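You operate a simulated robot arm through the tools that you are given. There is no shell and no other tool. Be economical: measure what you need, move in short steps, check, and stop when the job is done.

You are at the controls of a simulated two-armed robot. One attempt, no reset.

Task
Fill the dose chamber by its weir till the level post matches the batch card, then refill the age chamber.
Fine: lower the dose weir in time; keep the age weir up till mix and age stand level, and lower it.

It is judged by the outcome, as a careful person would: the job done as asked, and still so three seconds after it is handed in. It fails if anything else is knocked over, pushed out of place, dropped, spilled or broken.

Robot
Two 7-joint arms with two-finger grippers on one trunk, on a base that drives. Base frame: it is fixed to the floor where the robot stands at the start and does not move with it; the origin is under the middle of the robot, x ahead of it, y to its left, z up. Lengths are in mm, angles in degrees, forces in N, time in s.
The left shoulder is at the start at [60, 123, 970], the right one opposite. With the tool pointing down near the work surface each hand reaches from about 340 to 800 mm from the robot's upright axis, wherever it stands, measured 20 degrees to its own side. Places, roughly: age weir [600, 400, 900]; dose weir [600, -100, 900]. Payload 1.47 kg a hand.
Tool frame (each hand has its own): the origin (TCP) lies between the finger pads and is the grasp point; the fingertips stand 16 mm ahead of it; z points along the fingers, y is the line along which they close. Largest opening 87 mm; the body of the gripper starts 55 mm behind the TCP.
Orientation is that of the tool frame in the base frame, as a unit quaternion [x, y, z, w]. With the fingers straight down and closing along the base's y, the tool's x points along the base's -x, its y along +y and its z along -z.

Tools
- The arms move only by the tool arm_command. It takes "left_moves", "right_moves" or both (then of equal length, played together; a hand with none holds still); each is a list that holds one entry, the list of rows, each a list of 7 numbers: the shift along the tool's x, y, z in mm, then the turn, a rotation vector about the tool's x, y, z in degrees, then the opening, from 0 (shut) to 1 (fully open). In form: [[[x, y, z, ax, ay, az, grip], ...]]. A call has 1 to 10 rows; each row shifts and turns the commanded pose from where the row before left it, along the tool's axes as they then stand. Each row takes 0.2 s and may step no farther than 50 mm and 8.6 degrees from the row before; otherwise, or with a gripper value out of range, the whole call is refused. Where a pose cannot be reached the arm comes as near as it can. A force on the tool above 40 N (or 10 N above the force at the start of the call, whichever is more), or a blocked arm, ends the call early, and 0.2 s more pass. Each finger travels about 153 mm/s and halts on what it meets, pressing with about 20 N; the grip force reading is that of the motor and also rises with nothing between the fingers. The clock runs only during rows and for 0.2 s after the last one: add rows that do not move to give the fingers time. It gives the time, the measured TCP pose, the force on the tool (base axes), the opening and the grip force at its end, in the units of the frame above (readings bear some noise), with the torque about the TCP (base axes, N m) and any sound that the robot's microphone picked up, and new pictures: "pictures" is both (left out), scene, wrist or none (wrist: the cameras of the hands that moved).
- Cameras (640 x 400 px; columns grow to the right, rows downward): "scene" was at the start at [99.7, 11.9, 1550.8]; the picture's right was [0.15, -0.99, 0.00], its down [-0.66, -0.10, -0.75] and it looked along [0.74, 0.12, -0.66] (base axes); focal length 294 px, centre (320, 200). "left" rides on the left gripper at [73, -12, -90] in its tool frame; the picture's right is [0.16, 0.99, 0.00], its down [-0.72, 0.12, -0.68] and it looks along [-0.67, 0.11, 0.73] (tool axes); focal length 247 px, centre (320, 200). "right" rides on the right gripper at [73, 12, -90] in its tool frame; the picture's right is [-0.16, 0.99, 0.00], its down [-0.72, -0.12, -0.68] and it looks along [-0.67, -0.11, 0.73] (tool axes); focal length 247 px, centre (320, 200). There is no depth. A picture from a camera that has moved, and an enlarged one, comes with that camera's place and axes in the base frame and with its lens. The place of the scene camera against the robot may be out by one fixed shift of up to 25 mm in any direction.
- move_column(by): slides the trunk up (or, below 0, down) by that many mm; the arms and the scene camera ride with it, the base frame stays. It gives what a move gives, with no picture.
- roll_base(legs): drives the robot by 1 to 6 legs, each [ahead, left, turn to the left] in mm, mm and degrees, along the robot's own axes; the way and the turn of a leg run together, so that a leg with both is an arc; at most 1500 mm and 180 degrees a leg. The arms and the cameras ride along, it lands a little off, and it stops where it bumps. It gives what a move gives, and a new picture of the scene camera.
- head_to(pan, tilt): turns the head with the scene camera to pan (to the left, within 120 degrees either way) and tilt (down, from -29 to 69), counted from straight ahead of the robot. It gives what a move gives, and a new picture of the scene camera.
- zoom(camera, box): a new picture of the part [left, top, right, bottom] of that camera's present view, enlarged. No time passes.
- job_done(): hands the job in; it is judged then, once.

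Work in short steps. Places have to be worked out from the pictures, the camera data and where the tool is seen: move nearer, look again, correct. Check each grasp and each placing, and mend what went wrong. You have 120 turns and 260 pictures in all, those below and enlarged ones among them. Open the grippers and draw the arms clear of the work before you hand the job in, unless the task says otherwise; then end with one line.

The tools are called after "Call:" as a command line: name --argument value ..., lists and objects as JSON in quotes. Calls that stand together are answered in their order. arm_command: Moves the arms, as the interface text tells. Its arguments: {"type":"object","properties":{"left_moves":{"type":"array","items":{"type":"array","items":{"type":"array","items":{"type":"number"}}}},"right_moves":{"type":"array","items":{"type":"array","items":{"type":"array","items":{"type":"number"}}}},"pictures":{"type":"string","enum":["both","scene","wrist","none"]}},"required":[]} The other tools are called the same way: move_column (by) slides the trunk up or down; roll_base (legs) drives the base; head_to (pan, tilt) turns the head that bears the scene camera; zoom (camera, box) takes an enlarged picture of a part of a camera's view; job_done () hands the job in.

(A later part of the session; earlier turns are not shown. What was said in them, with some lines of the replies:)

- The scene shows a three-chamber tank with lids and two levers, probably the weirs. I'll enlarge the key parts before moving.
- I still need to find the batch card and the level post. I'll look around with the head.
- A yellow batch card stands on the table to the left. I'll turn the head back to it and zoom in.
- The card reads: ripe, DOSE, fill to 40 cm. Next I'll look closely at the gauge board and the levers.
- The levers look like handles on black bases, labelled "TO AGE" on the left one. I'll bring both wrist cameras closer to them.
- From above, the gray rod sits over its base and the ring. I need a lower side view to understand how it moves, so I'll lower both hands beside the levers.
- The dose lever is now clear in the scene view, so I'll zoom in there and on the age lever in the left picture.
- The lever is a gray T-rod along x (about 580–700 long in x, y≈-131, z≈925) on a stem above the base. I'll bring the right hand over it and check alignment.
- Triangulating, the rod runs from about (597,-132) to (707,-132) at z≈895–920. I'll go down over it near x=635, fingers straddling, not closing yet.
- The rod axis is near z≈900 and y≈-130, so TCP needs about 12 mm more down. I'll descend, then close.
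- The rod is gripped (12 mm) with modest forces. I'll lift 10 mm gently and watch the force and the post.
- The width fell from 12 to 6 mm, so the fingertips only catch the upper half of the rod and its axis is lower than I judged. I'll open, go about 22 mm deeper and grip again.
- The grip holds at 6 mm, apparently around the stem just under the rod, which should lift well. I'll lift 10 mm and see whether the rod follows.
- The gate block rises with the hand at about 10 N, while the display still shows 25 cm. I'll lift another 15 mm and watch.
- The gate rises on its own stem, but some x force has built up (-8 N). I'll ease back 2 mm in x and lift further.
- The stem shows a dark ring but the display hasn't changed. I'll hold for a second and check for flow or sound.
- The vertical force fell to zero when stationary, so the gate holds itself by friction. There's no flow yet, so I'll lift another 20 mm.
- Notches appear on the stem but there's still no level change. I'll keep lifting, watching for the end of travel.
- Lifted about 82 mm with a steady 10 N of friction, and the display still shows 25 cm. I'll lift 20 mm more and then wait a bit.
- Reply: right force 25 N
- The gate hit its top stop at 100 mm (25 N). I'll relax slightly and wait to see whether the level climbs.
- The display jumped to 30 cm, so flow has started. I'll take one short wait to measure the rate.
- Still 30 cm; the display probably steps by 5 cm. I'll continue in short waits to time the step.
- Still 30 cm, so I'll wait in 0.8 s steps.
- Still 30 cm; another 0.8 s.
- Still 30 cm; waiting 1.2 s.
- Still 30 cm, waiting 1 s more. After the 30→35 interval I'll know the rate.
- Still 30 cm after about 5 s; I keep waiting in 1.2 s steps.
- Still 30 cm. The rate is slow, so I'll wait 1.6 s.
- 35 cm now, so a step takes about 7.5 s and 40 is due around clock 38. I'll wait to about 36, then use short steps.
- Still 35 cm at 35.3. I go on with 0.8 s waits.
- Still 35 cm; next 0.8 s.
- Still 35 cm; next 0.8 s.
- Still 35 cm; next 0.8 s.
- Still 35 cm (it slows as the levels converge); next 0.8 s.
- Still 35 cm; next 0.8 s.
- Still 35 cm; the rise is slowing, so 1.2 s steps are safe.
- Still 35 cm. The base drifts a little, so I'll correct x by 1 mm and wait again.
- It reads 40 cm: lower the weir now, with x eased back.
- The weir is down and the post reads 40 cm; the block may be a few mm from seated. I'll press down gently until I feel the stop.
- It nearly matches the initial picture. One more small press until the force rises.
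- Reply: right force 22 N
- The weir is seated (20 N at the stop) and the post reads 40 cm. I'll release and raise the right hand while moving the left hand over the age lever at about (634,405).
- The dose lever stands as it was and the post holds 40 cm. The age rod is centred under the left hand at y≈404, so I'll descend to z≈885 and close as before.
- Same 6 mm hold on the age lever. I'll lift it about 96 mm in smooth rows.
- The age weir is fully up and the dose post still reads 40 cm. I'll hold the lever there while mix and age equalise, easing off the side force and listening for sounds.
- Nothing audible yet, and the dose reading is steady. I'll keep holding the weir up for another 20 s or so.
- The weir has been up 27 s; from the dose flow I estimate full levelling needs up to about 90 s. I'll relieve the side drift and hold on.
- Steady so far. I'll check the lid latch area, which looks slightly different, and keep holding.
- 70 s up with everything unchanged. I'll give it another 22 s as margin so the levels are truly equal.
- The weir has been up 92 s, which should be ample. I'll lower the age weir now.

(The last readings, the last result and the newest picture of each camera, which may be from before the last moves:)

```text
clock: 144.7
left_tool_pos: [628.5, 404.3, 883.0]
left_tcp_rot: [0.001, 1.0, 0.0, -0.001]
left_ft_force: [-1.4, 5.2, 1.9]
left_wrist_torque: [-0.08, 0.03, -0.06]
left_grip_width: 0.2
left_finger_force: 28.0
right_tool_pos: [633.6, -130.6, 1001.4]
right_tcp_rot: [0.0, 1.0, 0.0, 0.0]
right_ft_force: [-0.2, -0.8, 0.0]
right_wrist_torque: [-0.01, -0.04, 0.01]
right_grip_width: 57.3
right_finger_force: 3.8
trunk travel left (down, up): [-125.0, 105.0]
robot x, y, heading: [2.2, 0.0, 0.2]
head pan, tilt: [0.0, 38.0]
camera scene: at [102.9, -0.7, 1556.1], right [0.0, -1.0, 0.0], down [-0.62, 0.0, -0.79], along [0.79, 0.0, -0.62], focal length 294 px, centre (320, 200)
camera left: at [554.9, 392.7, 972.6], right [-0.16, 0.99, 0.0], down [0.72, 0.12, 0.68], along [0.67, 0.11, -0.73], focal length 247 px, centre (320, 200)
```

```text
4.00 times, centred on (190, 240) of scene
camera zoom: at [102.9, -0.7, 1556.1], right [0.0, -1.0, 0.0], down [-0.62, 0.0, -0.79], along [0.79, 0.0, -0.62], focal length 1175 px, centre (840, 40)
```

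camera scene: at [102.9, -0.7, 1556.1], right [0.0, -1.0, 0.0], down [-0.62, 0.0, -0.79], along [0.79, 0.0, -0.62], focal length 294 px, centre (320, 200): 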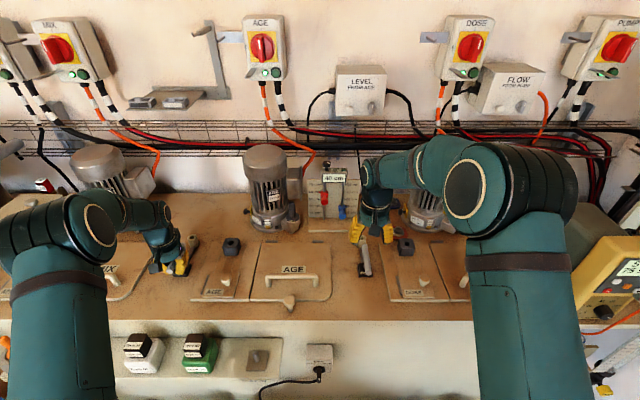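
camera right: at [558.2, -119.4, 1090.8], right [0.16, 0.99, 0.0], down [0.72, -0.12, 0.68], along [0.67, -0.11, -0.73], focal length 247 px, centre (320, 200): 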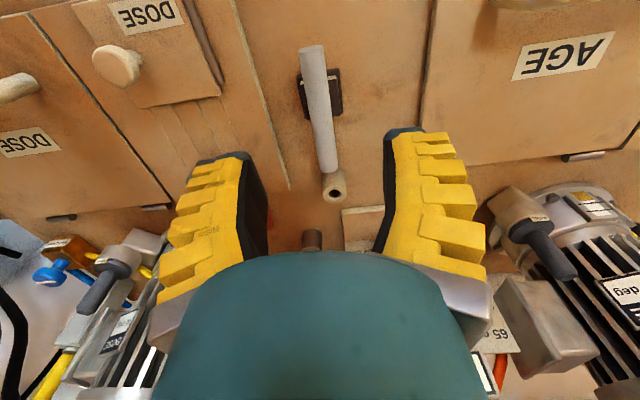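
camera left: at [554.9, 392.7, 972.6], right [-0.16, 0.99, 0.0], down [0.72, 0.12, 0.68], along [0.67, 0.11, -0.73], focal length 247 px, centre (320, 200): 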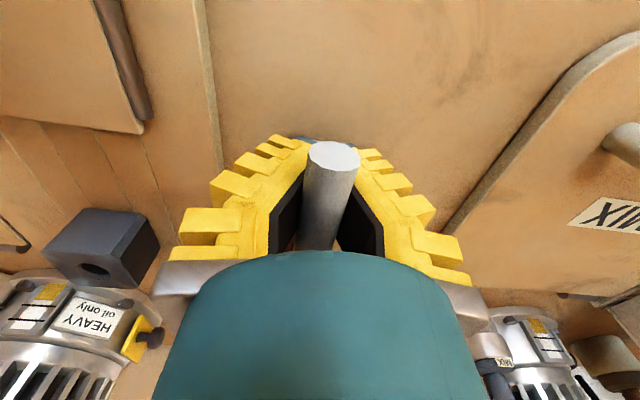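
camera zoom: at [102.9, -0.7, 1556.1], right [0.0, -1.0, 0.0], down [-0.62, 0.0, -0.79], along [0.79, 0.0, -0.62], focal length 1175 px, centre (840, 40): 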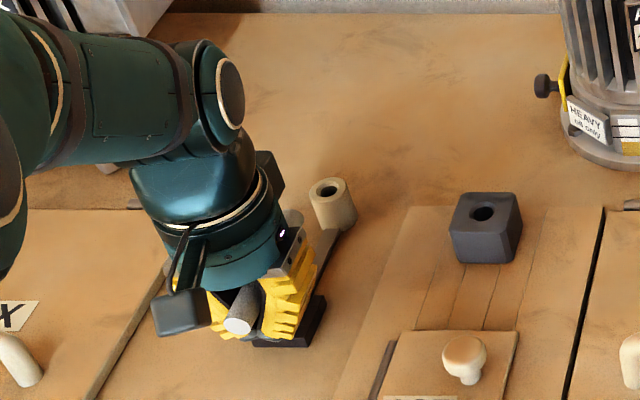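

The grip read 0.2 mm: the fingers slid off the stem at the end and closed under the rod. I'll open, rise and look whether the age weir is fully seated.

Call:
arm_command --left_moves '[[[0, 0, 0, 0, 0, 0, 0.3], [0, 0, 0, 0, 0, 0, 0.6], [0, 0, 0, 0, 0, 0, 0.6], [0, 0, -30, 0, 0, 0, 0.6], [0, 0, -45, 0, 0, 0, 0.6], [0, 0, -40, 0, 0, 0, 0.6], [0, 0, 0, 0, 0, 0, 0.6]]]' --pictures "both"

Call:
zoom --camera "scene" --box '[140, 210, 240, 290]'

Call:
zoom --camera "scene" --box '[310, 160, 430, 290]'

Call:
zoom --camera "left" --box '[260, 40, 380, 220]'

```text
clock: 146.3
left_tool_pos: [629.4, 406.2, 997.4]
left_tcp_rot: [0.0, 1.0, 0.0, 0.001]
left_ft_force: [0.1, -0.9, 0.2]
left_wrist_torque: [-0.01, 0.0, 0.01]
left_grip_width: 57.5
left_finger_force: 3.9
right_tool_pos: [633.4, -131.0, 1001.3]
right_tcp_rot: [0.001, 1.0, 0.0, -0.001]
right_ft_force: [0.0, -0.1, -0.1]
right_wrist_torque: [0.0, 0.04, -0.01]
right_grip_width: 57.6
right_finger_force: 3.2
trunk travel left (down, up): [-125.0, 105.0]
robot x, y, heading: [-0.5, 1.4, 0.1]
head pan, tilt: [0.0, 38.0]
camera scene: at [103.5, -0.9, 1556.0], right [0.0, -1.0, 0.0], down [-0.62, 0.0, -0.79], along [0.79, 0.0, -0.62], focal length 294 px, centre (320, 200)
camera left: at [555.5, 393.4, 1086.0], right [-0.16, 0.99, 0.0], down [0.72, 0.12, 0.68], along [0.67, 0.11, -0.73], focal length 247 px, centre (320, 200)
```

scene: 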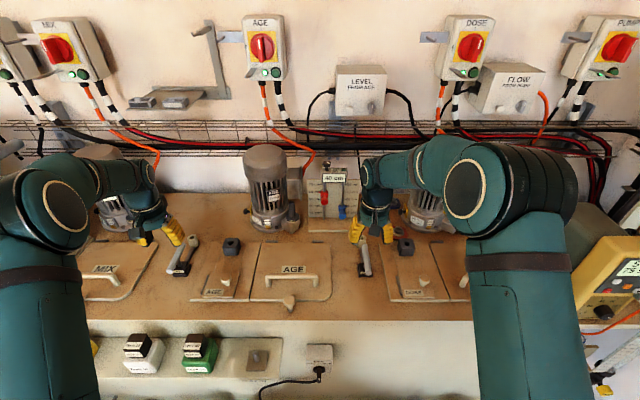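
left: 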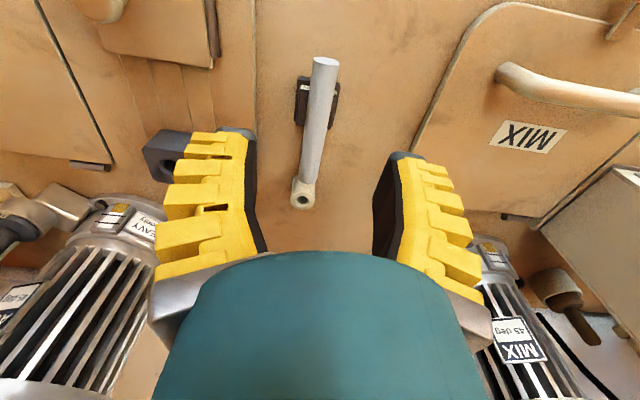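

```text
5.00 times, centred on (190, 250) of scene
camera zoom: at [103.5, -0.9, 1556.0], right [0.0, -1.0, 0.0], down [-0.62, 0.0, -0.79], along [0.79, 0.0, -0.62], focal length 1468 px, centre (970, -50)
```

zoom: 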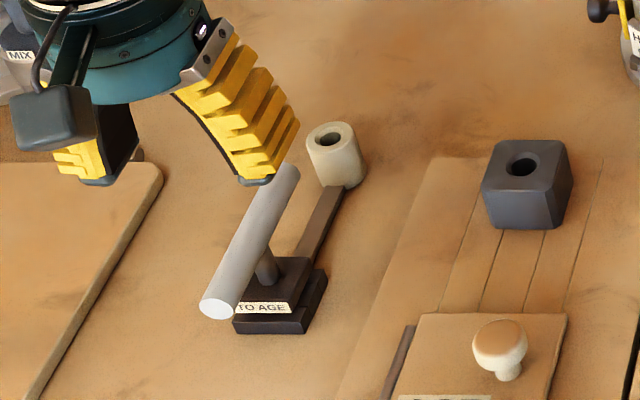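

```text
3.08 times, centred on (370, 225) of scene
camera zoom: at [103.5, -0.9, 1556.0], right [0.0, -1.0, 0.0], down [-0.62, 0.0, -0.79], along [0.79, 0.0, -0.62], focal length 904 px, centre (166, 123)
```

zoom: 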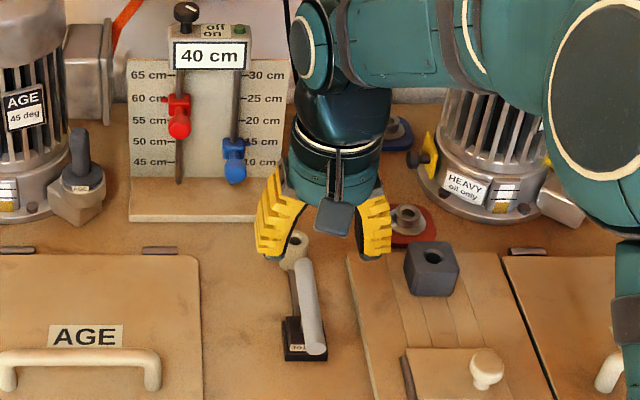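

```text
2.22 times, centred on (320, 130) of left
camera zoom: at [555.5, 393.4, 1086.0], right [-0.16, 0.99, 0.0], down [0.72, 0.12, 0.68], along [0.67, 0.11, -0.73], focal length 549 px, centre (320, 356)
```

zoom: 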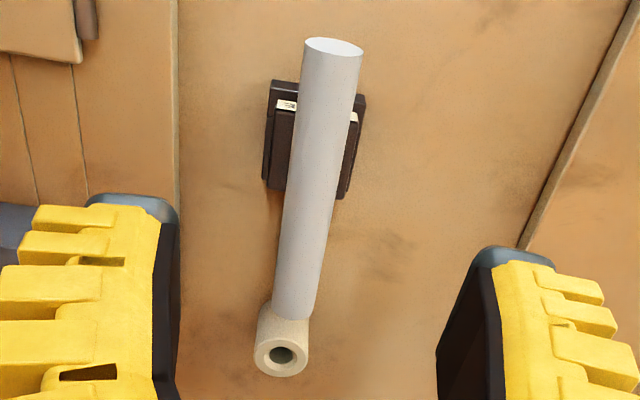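

The block appears seated as at the start, and the dose post still reads 40 cm. To be certain, I'll press the age rod lightly from above with closed fingers over the stem.

Call:
arm_command --left_moves '[[[-7, -1, 10, 0, 0, 0, 0], [-6, -1, 20, 0, 0, 0, 0], [0, 0, 25, 0, 0, 0, 0], [0, 0, 12, 0, 0, 0, 0], [0, 0, 3, 0, 0, 0, 0], [0, 0, 3, 0, 0, 0, 0]]]' --pictures "wrist"

```text
clock: 147.7
left_tool_pos: [641.7, 402.6, 926.1]
left_tcp_rot: [0.0, 1.0, 0.0, 0.0]
left_ft_force: [-0.8, -0.1, 1.0]
left_wrist_torque: [0.0, 0.0, -0.02]
left_grip_width: 0.0
left_finger_force: 20.7
right_tool_pos: [635.2, -129.8, 1002.3]
right_tcp_rot: [0.0, 1.0, 0.0, 0.0]
right_ft_force: [0.7, 0.6, -0.6]
right_wrist_torque: [0.01, 0.0, 0.01]
right_grip_width: 57.4
right_finger_force: 3.6
trunk travel left (down, up): [-125.0, 105.0]
robot x, y, heading: [-2.8, 3.4, -0.1]
head pan, tilt: [0.0, 38.0]
camera left: at [568.2, 390.9, 1014.8], right [-0.16, 0.99, 0.0], down [0.72, 0.12, 0.68], along [0.67, 0.11, -0.73], focal length 247 px, centre (320, 200)
```

left: 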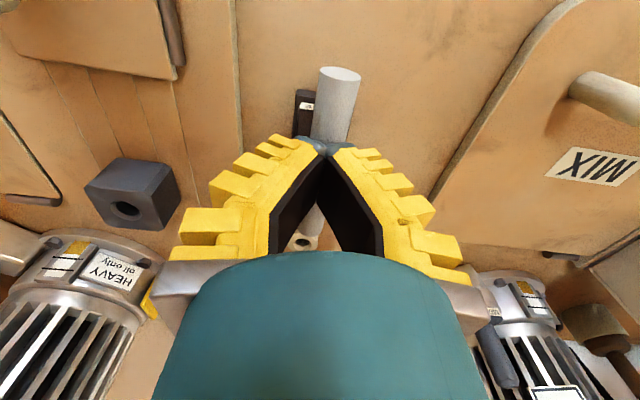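

The closed tips are centred over the rod with no contact yet. Going down in 2 mm steps.

Call:
arm_command --left_moves '[[[0, 0, 2, 0, 0, 0, 0], [0, 0, 2, 0, 0, 0, 0], [0, 0, 2, 0, 0, 0, 0]]]' --pictures "none"

```text
clock: 148.5
left_tool_pos: [641.5, 403.2, 920.0]
left_tcp_rot: [0.0, 1.0, 0.0, 0.001]
left_ft_force: [-2.5, 0.4, 4.7]
left_wrist_torque: [0.08, 0.03, 0.02]
left_grip_width: 0.1
left_finger_force: 20.3
right_tool_pos: [633.4, -129.3, 1001.4]
right_tcp_rot: [0.0, 1.0, 0.0, 0.0]
right_ft_force: [0.3, -0.1, -0.7]
right_wrist_torque: [0.0, 0.03, -0.05]
right_grip_width: 57.5
right_finger_force: 3.6
trunk travel left (down, up): [-125.0, 105.0]
robot x, y, heading: [2.4, -3.1, -0.0]
head pan, tilt: [0.0, 38.0]
```

Contact begins (5 N). I'll press 2 mm more to see whether it is solid.

Call:
arm_command --left_moves '[[[0, 0, 1.5, 0, 0, 0, 0], [0, 0, 1.5, 0, 0, 0, 0]]]' --pictures "none"

```text
clock: 149.1
left_tool_pos: [641.8, 403.5, 917.9]
left_tcp_rot: [0.0, 1.0, 0.0, 0.001]
left_ft_force: [-1.4, 2.4, 10.8]
left_wrist_torque: [0.09, 0.06, 0.01]
left_grip_width: 0.0
left_finger_force: 19.9
right_tool_pos: [632.6, -131.1, 1001.7]
right_tcp_rot: [-0.001, 1.0, 0.001, 0.0]
right_ft_force: [-0.4, -0.1, 0.2]
right_wrist_torque: [-0.01, 0.02, 0.01]
right_grip_width: 57.3
right_finger_force: 4.0
trunk travel left (down, up): [-125.0, 105.0]
robot x, y, heading: [-0.7, 0.4, -0.0]
head pan, tilt: [0.0, 38.0]
```

10.8 N is about the sliding friction, so it may be moving; pressing 3 mm more.

Call:
arm_command --left_moves '[[[0, 0, 1.5, 0, 0, 0, 0], [0, 0, 1.5, 0, 0, 0, 0]]]' --pictures "none"

```text
clock: 149.7
left_tool_pos: [642.2, 404.2, 916.5]
left_tcp_rot: [-0.001, 1.0, 0.002, 0.002]
left_ft_force: [2.8, 9.1, 21.7]
left_wrist_torque: [0.2, 0.01, -0.01]
left_grip_width: 3.0
left_finger_force: 20.1
right_tool_pos: [632.4, -129.2, 1001.8]
right_tcp_rot: [0.0, 1.0, 0.0, 0.002]
right_ft_force: [-1.1, 0.4, -0.5]
right_wrist_torque: [0.02, 0.01, -0.01]
right_grip_width: 57.4
right_finger_force: 3.5
trunk travel left (down, up): [-125.0, 105.0]
robot x, y, heading: [-1.3, 0.1, -0.2]
head pan, tilt: [0.0, 38.0]
```

Solid at 22 N, so the age weir is fully down. I'll lift both hands clear, grippers open, and back toward the robot.

Call:
arm_command --left_moves '[[[0, 0, -20, 0, 0, 0, 0], [0, 0, -40, 0, 0, 0, 0], [0, 0, -45, 0, 0, 0, 0.5], [0, 0, -45, 0, 0, 0, 1], [25, -15, -20, 0, 0, 0, 1], [35, -25, 0, 0, 0, 0, 1], [35, -25, 0, 0, 0, 0, 1], [35, -20, 0, 0, 0, 0, 1]]]' --right_moves '[[[0, 0, -20, 0, 0, 0, 0.7], [0, 0, -30, 0, 0, 0, 1], [0, 0, -30, 0, 0, 0, 1], [30, 0, 0, 0, 0, 0, 1], [35, 0, 0, 0, 0, 0, 1], [35, 0, 0, 0, 0, 0, 1], [35, 0, 0, 0, 0, 0, 1], [0, 0, 0, 0, 0, 0, 1]]]' --pictures "scene"

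Call:
zoom --camera "scene" --box '[140, 140, 440, 300]'

Call:
zoom --camera "scene" --box '[300, 155, 380, 225]'

```text
clock: 151.5
left_tool_pos: [512.3, 316.9, 1083.8]
left_tcp_rot: [0.0, 1.0, 0.0, 0.0]
left_ft_force: [-0.9, 0.2, -0.8]
left_wrist_torque: [0.01, 0.02, 0.01]
left_grip_width: 86.9
left_finger_force: 0.1
right_tool_pos: [498.8, -130.4, 1083.3]
right_tcp_rot: [0.001, 1.0, 0.0, 0.0]
right_ft_force: [0.5, 0.5, 0.3]
right_wrist_torque: [0.01, -0.03, 0.0]
right_grip_width: 87.0
right_finger_force: 0.0
trunk travel left (down, up): [-125.0, 105.0]
robot x, y, heading: [0.6, -2.6, -0.0]
head pan, tilt: [0.0, 38.0]
camera scene: at [102.6, -1.3, 1556.2], right [0.0, -1.0, 0.0], down [-0.62, 0.0, -0.79], along [0.79, 0.0, -0.62], focal length 294 px, centre (320, 200)
```

scene: 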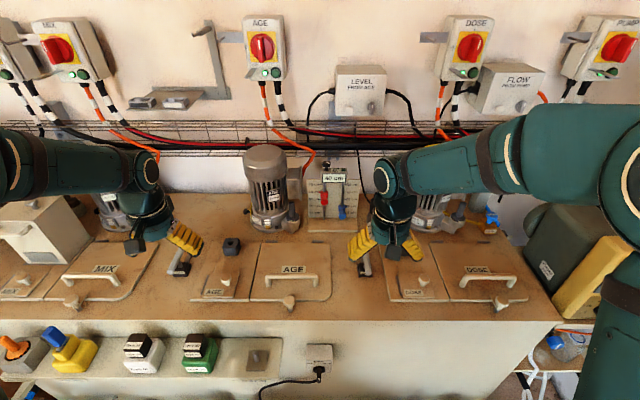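

```text
2.13 times, centred on (290, 220) of scene
camera zoom: at [102.6, -1.3, 1556.2], right [0.0, -1.0, 0.0], down [-0.62, 0.0, -0.79], along [0.79, 0.0, -0.62], focal length 626 px, centre (384, 157)
```

zoom: 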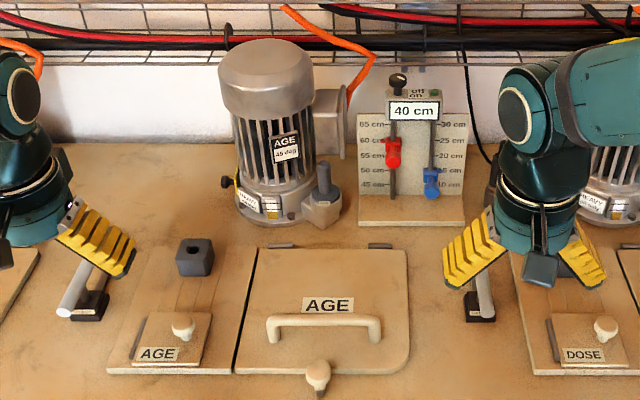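

```text
5.71 times, centred on (340, 190) of scene
camera zoom: at [102.6, -1.3, 1556.2], right [0.0, -1.0, 0.0], down [-0.62, 0.0, -0.79], along [0.79, 0.0, -0.62], focal length 1678 px, centre (206, 257)
```

zoom: 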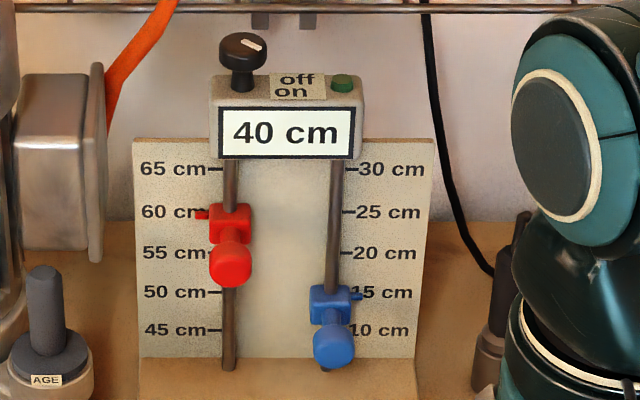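

Both weirs are down, the post reads 40 cm, the hands are open and clear, and nothing else has moved. I'm handing in.

Call:
job_done

```text
The job is handed in.
```

The dose chamber reads 40 cm on the level post, matching the batch card, and both weirs are down. I held the age weir up for about 92 s to let mix and age level out; there was no gauge to confirm it, so that time is an estimate from the dose flow.
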